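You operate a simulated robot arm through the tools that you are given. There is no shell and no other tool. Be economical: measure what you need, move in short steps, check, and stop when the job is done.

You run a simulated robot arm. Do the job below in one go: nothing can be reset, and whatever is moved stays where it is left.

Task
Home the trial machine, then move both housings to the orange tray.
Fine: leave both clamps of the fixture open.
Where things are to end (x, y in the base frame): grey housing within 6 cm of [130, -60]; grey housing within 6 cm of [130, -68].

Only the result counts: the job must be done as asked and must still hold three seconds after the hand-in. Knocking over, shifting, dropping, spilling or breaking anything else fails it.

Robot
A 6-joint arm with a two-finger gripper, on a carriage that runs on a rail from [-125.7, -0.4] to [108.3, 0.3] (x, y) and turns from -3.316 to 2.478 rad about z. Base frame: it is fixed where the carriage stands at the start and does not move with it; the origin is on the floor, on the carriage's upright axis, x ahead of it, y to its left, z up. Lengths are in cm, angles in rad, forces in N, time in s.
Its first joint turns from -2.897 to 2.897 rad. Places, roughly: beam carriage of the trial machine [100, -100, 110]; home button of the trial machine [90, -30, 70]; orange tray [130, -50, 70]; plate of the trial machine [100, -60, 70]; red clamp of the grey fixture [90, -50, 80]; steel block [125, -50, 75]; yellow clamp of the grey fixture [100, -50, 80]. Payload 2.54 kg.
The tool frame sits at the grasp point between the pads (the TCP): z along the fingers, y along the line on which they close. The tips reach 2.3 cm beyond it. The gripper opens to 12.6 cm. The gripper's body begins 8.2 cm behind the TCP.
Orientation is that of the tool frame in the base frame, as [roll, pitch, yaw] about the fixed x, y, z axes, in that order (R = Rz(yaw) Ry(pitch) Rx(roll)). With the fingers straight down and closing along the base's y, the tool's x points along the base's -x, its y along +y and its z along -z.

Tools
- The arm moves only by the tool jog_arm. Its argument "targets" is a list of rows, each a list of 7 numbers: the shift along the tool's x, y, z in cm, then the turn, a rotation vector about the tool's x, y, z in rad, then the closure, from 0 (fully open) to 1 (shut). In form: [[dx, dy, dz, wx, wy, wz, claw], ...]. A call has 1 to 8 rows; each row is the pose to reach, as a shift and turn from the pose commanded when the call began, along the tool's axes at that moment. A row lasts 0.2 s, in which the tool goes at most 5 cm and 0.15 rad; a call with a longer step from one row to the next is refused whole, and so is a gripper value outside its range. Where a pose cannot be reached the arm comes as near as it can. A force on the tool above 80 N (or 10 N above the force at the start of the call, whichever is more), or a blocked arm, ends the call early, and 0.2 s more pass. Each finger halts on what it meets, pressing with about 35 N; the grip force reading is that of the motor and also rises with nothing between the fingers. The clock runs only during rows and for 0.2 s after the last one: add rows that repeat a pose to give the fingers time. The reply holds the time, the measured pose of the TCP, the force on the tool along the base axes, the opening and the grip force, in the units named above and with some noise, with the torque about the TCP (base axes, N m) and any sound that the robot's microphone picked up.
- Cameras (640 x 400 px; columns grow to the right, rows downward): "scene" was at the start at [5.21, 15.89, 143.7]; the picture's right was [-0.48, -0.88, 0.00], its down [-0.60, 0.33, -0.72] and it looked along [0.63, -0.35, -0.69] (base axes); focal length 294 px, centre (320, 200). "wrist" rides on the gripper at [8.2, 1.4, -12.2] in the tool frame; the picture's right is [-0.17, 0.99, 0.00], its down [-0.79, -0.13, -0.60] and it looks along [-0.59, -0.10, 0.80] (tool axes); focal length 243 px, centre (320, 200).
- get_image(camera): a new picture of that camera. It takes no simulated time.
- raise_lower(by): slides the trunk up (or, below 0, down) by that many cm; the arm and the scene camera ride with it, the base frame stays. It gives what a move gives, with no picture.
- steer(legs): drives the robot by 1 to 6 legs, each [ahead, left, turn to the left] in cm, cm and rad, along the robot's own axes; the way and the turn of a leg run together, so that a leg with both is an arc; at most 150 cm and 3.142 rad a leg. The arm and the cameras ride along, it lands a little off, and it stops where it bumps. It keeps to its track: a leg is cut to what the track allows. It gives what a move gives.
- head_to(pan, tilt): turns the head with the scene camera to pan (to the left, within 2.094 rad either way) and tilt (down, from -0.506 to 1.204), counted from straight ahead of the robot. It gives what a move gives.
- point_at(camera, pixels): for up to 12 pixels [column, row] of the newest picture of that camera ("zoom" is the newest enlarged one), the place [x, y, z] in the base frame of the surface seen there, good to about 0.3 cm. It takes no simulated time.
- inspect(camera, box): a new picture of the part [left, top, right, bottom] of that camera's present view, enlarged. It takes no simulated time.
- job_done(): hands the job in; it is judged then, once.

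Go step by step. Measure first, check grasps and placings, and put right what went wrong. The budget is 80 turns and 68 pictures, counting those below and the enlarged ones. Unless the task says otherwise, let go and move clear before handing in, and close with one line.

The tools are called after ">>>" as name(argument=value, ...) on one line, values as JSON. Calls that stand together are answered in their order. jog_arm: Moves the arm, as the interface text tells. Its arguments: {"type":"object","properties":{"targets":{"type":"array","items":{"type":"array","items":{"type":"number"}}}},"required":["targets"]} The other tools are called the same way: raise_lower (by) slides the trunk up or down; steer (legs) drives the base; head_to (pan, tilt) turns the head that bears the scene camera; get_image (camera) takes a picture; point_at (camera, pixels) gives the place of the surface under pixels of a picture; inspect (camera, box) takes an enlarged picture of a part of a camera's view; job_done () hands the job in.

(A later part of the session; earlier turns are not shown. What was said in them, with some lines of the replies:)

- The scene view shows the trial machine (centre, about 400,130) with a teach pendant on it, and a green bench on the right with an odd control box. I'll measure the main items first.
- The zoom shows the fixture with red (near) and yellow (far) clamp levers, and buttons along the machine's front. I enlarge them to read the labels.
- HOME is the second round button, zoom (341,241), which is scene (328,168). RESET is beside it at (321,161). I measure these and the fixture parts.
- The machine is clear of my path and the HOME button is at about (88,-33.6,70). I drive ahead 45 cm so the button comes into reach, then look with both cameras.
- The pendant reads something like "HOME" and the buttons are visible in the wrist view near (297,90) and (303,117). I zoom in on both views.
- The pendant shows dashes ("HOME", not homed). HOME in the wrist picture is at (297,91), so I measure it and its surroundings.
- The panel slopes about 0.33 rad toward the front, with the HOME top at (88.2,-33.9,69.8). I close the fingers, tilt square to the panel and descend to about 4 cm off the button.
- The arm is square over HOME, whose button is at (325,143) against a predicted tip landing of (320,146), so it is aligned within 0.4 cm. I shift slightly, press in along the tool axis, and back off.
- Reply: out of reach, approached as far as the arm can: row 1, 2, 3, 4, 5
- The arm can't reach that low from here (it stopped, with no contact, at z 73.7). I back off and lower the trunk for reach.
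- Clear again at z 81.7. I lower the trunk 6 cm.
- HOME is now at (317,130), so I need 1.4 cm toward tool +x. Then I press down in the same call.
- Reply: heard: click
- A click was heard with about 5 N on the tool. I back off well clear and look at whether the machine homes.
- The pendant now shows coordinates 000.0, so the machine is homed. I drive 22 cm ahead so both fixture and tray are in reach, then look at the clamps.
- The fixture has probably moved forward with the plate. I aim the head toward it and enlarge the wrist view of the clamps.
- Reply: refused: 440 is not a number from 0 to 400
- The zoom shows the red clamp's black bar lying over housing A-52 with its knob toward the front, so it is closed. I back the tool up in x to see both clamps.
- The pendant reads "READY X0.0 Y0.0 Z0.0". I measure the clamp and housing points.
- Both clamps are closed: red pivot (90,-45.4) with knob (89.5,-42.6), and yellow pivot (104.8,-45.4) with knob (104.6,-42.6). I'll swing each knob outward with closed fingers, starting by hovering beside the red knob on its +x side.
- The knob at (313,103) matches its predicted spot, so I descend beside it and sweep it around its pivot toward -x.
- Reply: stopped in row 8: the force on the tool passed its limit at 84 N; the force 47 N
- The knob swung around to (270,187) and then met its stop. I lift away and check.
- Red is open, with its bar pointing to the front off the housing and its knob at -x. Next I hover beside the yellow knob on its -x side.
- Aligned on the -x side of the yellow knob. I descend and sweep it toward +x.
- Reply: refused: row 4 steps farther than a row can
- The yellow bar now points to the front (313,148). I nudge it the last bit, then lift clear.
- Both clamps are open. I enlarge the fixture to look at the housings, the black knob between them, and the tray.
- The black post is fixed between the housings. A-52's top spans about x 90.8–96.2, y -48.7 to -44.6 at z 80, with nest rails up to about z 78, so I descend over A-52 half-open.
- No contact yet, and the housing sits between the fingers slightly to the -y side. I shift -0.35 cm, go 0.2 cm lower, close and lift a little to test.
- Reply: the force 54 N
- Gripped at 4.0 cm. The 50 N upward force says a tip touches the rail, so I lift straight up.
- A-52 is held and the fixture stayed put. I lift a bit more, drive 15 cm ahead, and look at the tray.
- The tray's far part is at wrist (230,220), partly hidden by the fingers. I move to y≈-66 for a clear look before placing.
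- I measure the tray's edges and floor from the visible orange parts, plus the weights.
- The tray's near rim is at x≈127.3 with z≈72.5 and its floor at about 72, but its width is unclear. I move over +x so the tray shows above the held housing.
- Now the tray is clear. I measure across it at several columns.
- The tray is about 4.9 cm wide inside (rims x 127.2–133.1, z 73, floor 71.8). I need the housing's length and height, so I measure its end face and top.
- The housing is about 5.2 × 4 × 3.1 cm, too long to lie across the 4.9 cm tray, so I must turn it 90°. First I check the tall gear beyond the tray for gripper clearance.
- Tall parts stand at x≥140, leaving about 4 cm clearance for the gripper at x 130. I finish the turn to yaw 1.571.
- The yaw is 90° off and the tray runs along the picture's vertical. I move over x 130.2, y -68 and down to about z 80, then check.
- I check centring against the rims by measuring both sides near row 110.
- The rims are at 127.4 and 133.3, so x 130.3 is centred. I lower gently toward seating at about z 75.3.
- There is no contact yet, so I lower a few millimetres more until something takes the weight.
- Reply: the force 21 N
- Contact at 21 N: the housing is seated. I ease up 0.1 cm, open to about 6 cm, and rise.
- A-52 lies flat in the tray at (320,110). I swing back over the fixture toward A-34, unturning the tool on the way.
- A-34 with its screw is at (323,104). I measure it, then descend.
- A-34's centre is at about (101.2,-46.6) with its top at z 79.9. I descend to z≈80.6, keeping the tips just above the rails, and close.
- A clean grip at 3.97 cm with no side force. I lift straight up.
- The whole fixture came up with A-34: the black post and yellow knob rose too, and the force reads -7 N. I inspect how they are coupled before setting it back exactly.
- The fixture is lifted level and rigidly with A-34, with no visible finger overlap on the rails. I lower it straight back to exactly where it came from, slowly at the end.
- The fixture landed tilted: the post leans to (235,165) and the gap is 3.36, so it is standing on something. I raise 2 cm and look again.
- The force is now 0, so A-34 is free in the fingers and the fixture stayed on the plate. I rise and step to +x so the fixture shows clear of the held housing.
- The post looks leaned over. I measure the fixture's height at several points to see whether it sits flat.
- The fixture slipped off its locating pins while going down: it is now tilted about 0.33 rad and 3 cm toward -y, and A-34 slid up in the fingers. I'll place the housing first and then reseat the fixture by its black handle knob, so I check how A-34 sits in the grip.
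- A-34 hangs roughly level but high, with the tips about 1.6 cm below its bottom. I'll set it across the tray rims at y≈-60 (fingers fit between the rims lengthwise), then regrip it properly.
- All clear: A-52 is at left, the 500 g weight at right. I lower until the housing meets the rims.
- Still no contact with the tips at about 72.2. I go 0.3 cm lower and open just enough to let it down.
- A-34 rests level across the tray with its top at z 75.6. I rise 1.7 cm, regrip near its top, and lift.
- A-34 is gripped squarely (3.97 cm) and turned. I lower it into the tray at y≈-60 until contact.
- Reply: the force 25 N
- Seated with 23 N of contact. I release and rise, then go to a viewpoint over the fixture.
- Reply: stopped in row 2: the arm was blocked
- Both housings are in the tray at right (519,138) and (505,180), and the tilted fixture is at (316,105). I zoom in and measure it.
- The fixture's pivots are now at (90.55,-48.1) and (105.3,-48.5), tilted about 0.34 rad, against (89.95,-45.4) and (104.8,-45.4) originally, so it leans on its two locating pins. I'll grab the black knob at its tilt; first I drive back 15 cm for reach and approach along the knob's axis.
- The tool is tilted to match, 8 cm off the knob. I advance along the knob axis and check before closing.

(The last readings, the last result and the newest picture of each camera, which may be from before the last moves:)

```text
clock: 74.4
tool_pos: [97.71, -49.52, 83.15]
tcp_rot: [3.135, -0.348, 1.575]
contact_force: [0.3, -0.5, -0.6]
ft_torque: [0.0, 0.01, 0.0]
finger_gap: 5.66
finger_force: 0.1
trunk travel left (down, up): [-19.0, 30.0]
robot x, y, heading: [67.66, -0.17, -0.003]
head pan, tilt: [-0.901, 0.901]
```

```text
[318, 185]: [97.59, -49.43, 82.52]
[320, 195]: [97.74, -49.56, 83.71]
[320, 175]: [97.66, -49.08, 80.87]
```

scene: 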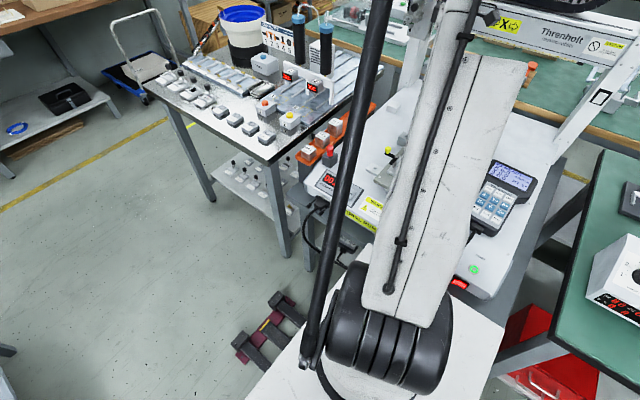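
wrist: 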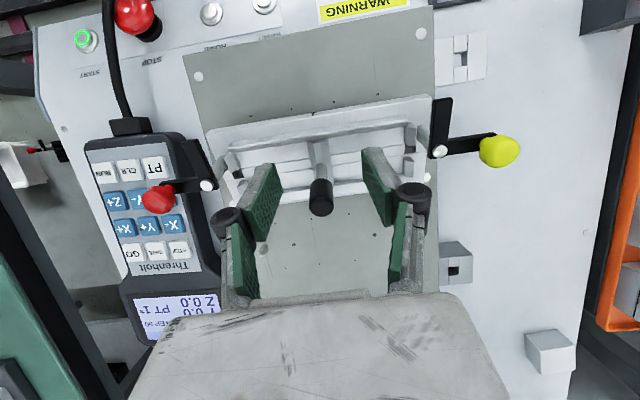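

The knob is centred between the fingers at (320,195). I close on it and lift straight up 4 cm.

>>> jog_arm(targets=[[0, 0, 0, 0, 0, 0, 0.8], [0, 0, 0, 0, 0, 0, 1], [0, 0, 0, 0, 0, 0, 1], [0, 0, 0, 0, 0, 0, 1], [0, 0, 0, 0, 0, 0, 1]])

>>> jog_arm(targets=[[0.17, 0, -0.47, 0, 0, 0, 1], [0.34, 0, -0.94, 0, 0, 0, 1], [0.68, 0, -1.88, 0, 0, 0, 1], [1.03, 0, -2.82, 0, 0, 0, 1], [1.37, 0, -3.76, 0, 0, 0, 1], [1.37, 0, -3.76, 0, 0, 0, 1]])

```text
clock: 75.6
tool_pos: [97.6, -49.63, 83.17]
tcp_rot: [3.135, -0.348, 1.573]
contact_force: [-0.3, 0.4, 0.2]
ft_torque: [-0.09, 0.0, 0.02]
finger_gap: 1.26
finger_force: 34.7
trunk travel left (down, up): [-19.0, 30.0]
robot x, y, heading: [67.57, 0.43, -0.0]
head pan, tilt: [-0.901, 0.901]
```

```text
clock: 77.0
tool_pos: [97.53, -49.74, 87.25]
tcp_rot: [3.136, -0.347, 1.575]
contact_force: [0.4, 0.7, -7.3]
ft_torque: [-0.04, 0.03, 0.0]
finger_gap: 1.26
finger_force: 35.4
trunk travel left (down, up): [-19.0, 30.0]
robot x, y, heading: [67.38, 0.36, -0.003]
head pan, tilt: [-0.901, 0.901]
```

Holding the full fixture (7.3 N). I level the tool and move the knob over its original position, keeping about 4 cm of height, then measure.

>>> jog_arm(targets=[[0.5, -0.1, 0.2, 0, -0.07, -0.005, 1], [1.0, -0.2, 0.4, 0, -0.14, -0.01, 1], [1.5, -0.3, 0.6, 0, -0.21, -0.015, 1], [2.1, -0.4, 0.8, 0, -0.28, -0.02, 1], [2.7, -0.5, 1.0, 0, -0.347, -0.024, 1], [3.09, -0.55, 1.12, 0, -0.347, -0.024, 1], [3.09, -0.55, 1.12, 0, -0.347, -0.024, 1]])

>>> get_image(camera="wrist")

```text
clock: 78.6
tool_pos: [97.0, -46.35, 86.94]
tcp_rot: [3.132, 0.001, 1.598]
contact_force: [0.6, 0.0, -6.9]
ft_torque: [0.07, -0.02, 0.0]
finger_gap: 1.26
finger_force: 35.3
trunk travel left (down, up): [-19.0, 30.0]
robot x, y, heading: [67.13, 0.14, -0.003]
head pan, tilt: [-0.901, 0.901]
```

```text
2 pictures are left
```

wrist: 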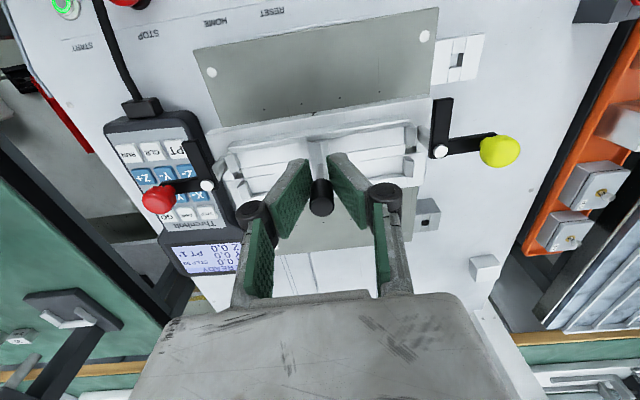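

Now I measure the pivots, knobs and base edges of the hanging fixture, to check level and alignment.

>>> point_at(camera="wrist", pixels=[[208, 186], [440, 152], [158, 199], [500, 151], [320, 205], [225, 140], [405, 110], [233, 135], [400, 112], [320, 125], [193, 155], [437, 110]])

```text
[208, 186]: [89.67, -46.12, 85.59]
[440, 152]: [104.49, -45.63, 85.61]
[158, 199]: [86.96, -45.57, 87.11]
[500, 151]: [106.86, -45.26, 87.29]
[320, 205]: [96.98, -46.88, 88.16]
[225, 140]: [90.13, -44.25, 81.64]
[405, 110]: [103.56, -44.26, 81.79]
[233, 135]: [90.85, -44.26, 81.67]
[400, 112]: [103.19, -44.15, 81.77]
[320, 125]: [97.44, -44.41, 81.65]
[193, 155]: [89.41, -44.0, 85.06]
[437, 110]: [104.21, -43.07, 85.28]
```

The fixture hangs level; pivots and knob agree it needs about +0.45 cm in y, +0.2 in x and a tiny yaw trim. I shift and lower to near the pin tips, watching force.

>>> jog_arm(targets=[[0.25, 0.1, 0, 0, 0, 0.008, 1], [0.45, 0.22, 0, 0, 0, 0.015, 1], [0.45, 0.22, 1.5, 0, 0, 0.015, 1], [0.45, 0.22, 2.6, 0, 0, 0.015, 1], [0.45, 0.22, 3.0, 0, 0, 0.015, 1], [0.45, 0.22, 3.4, 0, 0, 0.015, 1], [0.45, 0.22, 3.4, 0, 0, 0.015, 1]])

```text
clock: 80.2
tool_pos: [97.23, -45.88, 83.79]
tcp_rot: [3.131, -0.001, 1.581]
contact_force: [0.8, -0.6, -6.9]
ft_torque: [0.02, -0.03, -0.03]
finger_gap: 1.24
finger_force: 35.1
trunk travel left (down, up): [-19.0, 30.0]
robot x, y, heading: [67.47, 0.35, -0.006]
head pan, tilt: [-0.901, 0.901]
```

Still hanging freely at -6.9 N. I continue in small steps.

>>> jog_arm(targets=[[0, 0, 0.2, 0, 0, 0, 1], [0, 0, 0.4, 0, 0, 0, 1], [0, 0, 0.6, 0, 0, 0, 1]])

```text
clock: 81.0
tool_pos: [97.37, -45.91, 83.09]
tcp_rot: [3.132, -0.003, 1.583]
contact_force: [9.6, 7.6, 6.2]
ft_torque: [0.38, -0.15, 0.1]
finger_gap: 1.23
finger_force: 34.8
trunk travel left (down, up): [-19.0, 30.0]
robot x, y, heading: [67.46, 0.04, -0.005]
head pan, tilt: [-0.901, 0.901]
```

Contact with the pins: reaction pushes +x (9.6 N) and +y (7.6 N). I comply by shifting that way in small steps and re-read.

>>> jog_arm(targets=[[0.1, 0.1, 0, 0, 0, 0, 1], [0.2, 0.2, 0, 0, 0, 0, 1], [0.2, 0.2, 0, 0, 0, 0, 1]])

```text
clock: 81.8
tool_pos: [97.53, -45.71, 83.02]
tcp_rot: [3.132, 0.0, 1.58]
contact_force: [0.4, -0.6, -5.8]
ft_torque: [0.01, 0.0, -0.01]
finger_gap: 1.18
finger_force: 34.9
trunk travel left (down, up): [-19.0, 30.0]
robot x, y, heading: [67.36, -0.01, -0.002]
head pan, tilt: [-0.901, 0.901]
```

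The side forces vanished and the fixture hangs free again on its pins' line. I continue down.

>>> jog_arm(targets=[[0, 0, 0.2, 0, 0, 0, 1], [0, 0, 0.4, 0, 0, 0, 1], [0, 0, 0.6, 0, 0, 0, 1]])

```text
clock: 82.6
tool_pos: [97.51, -45.75, 82.53]
tcp_rot: [3.131, -0.002, 1.582]
contact_force: [-0.4, 0.1, -6.6]
ft_torque: [0.0, 0.02, -0.01]
finger_gap: 1.22
finger_force: 34.9
trunk travel left (down, up): [-19.0, 30.0]
robot x, y, heading: [67.31, 0.28, -0.004]
head pan, tilt: [-0.901, 0.901]
```

Free at 82.5, so I go further toward the expected seat at about 82.

>>> jog_arm(targets=[[0, 0, 0.2, 0, 0, 0, 1], [0, 0, 0.4, 0, 0, 0, 1], [0, 0, 0.5, 0, 0, 0, 1]])

```text
clock: 83.4
tool_pos: [97.41, -45.71, 82.1]
tcp_rot: [3.132, 0.0, 1.581]
contact_force: [4.7, -5.7, 6.6]
ft_torque: [-0.05, -0.09, 0.03]
finger_gap: 1.19
finger_force: 35.2
trunk travel left (down, up): [-19.0, 30.0]
robot x, y, heading: [67.21, 0.38, -0.011]
head pan, tilt: [-0.901, 0.901]
```

Contact at 82.1, right around the expected seat. I comply slightly (+x, -y) and press 0.15 more to see whether it is fully down.

>>> jog_arm(targets=[[-0.07, 0.07, 0, 0, 0, 0, 1], [-0.12, 0.1, 0, 0, 0, 0, 1], [-0.12, 0.1, 0.1, 0, 0, 0, 1], [-0.12, 0.1, 0.15, 0, 0, 0, 1]])

>>> get_image(camera="wrist")

>>> point_at(camera="wrist", pixels=[[208, 186], [440, 152], [158, 199], [500, 151], [320, 205], [225, 140], [405, 110], [320, 105], [320, 95], [213, 128], [428, 93], [320, 85]])

```text
clock: 84.4
tool_pos: [97.44, -45.83, 81.91]
tcp_rot: [3.135, 0.001, 1.581]
contact_force: [-3.0, 0.9, 4.9]
ft_torque: [0.4, 0.02, -0.04]
finger_gap: 1.1
finger_force: 35.2
trunk travel left (down, up): [-19.0, 30.0]
robot x, y, heading: [67.52, 0.61, -0.002]
head pan, tilt: [-0.901, 0.901]
```

```text
1 pictures are left
```

wrist: 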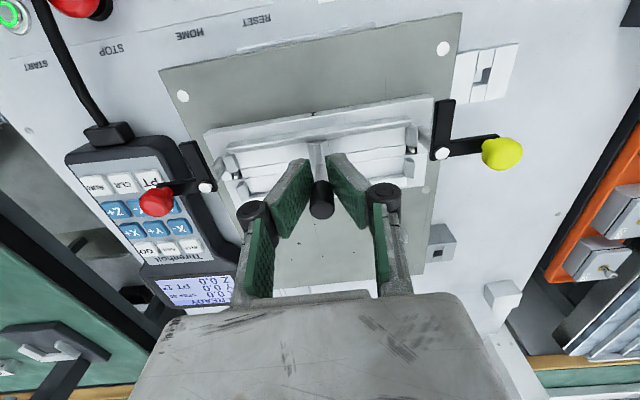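

```text
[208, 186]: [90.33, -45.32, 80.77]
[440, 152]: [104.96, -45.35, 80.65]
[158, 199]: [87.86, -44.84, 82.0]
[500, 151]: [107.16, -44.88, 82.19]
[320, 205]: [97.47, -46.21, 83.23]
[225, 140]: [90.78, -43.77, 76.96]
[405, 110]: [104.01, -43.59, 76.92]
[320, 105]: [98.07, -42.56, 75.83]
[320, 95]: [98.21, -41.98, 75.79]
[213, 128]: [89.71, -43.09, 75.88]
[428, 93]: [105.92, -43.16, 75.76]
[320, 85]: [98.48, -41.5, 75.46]
```

The pivots are back at (90.3,-45.3,80.8) and (105.0,-45.4,80.7), essentially the original pose and level, with the base top at 76.9. I open and rise clear.

>>> jog_arm(targets=[[0, 0, 0, 0, 0, 0, 0.9], [0, 0, 0, 0, 0, 0, 0.75], [0, 0, 0, 0, 0, 0, 0.6], [0, 0, -1, 0, 0, 0, 0.6], [0, 0, -4, 0, 0, 0, 0.6], [0, 0, -8, 0, 0, 0, 0.6], [0, 0, -12, 0, 0, 0, 0.6], [0, 0, -16, 0, 0, 0, 0.6]])

>>> jog_arm(targets=[[0, 0, -2, 0, 0, 0, 0.6], [0, 0, -2, 0, 0, 0, 0.6]])

>>> get_image(camera="wrist")

```text
clock: 86.2
tool_pos: [97.53, -45.79, 97.77]
tcp_rot: [3.132, -0.001, 1.581]
contact_force: [0.3, -0.6, 0.0]
ft_torque: [0.05, 0.02, 0.01]
finger_gap: 5.04
finger_force: 0.0
trunk travel left (down, up): [-19.0, 30.0]
robot x, y, heading: [67.45, -0.2, -0.004]
head pan, tilt: [-0.901, 0.901]
```

```text
clock: 86.8
tool_pos: [97.33, -45.79, 99.9]
tcp_rot: [3.13, 0.0, 1.581]
contact_force: [-0.2, -0.9, -0.3]
ft_torque: [-0.02, 0.02, 0.0]
finger_gap: 5.06
finger_force: 0.1
trunk travel left (down, up): [-19.0, 30.0]
robot x, y, heading: [67.54, 0.25, -0.007]
head pan, tilt: [-0.901, 0.901]
```

```text
0 pictures are left
```

wrist: 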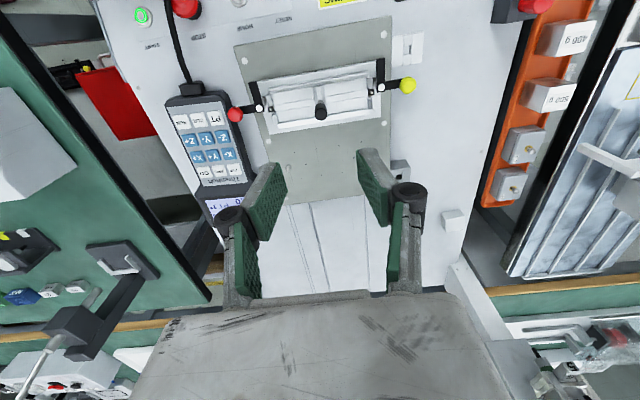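

The fixture is upright and the housings are visible in the tray at (523,145) and (510,183). I measure final positions from this last picture.

>>> point_at(camera="wrist", pixels=[[259, 108], [381, 86], [235, 114], [407, 85], [321, 112], [262, 125], [375, 108], [260, 86], [365, 68], [518, 143], [505, 182], [320, 95]])

```text
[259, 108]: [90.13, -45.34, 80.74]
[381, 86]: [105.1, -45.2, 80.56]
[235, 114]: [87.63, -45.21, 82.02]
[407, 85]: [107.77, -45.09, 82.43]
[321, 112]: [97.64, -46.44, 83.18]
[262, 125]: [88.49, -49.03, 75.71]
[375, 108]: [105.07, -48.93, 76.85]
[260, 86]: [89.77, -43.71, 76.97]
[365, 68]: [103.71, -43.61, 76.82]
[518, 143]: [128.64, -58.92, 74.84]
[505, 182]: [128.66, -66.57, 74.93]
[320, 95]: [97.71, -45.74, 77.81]
```

The fixture matches its original pose within measuring noise: pivots at (90.1,-45.3) and (105.1,-45.2), base top at 76.9. Both clamps are open, and both housings lie flat in the tray near y -60 and y -68. The gripper is clear, so I hand in.

>>> job_done()

```text
The job is handed in.
```

I homed the trial machine (the pendant reads READY, 0.0), both clamps are open, and both grey housings lie flat in the orange tray at about [130, -60] and [130, -68]. While I was taking out A-34, the fixture lifted with it and came off its pins; I reseated it to within about 0.3 cm of its original position, which is the measuring accuracy.
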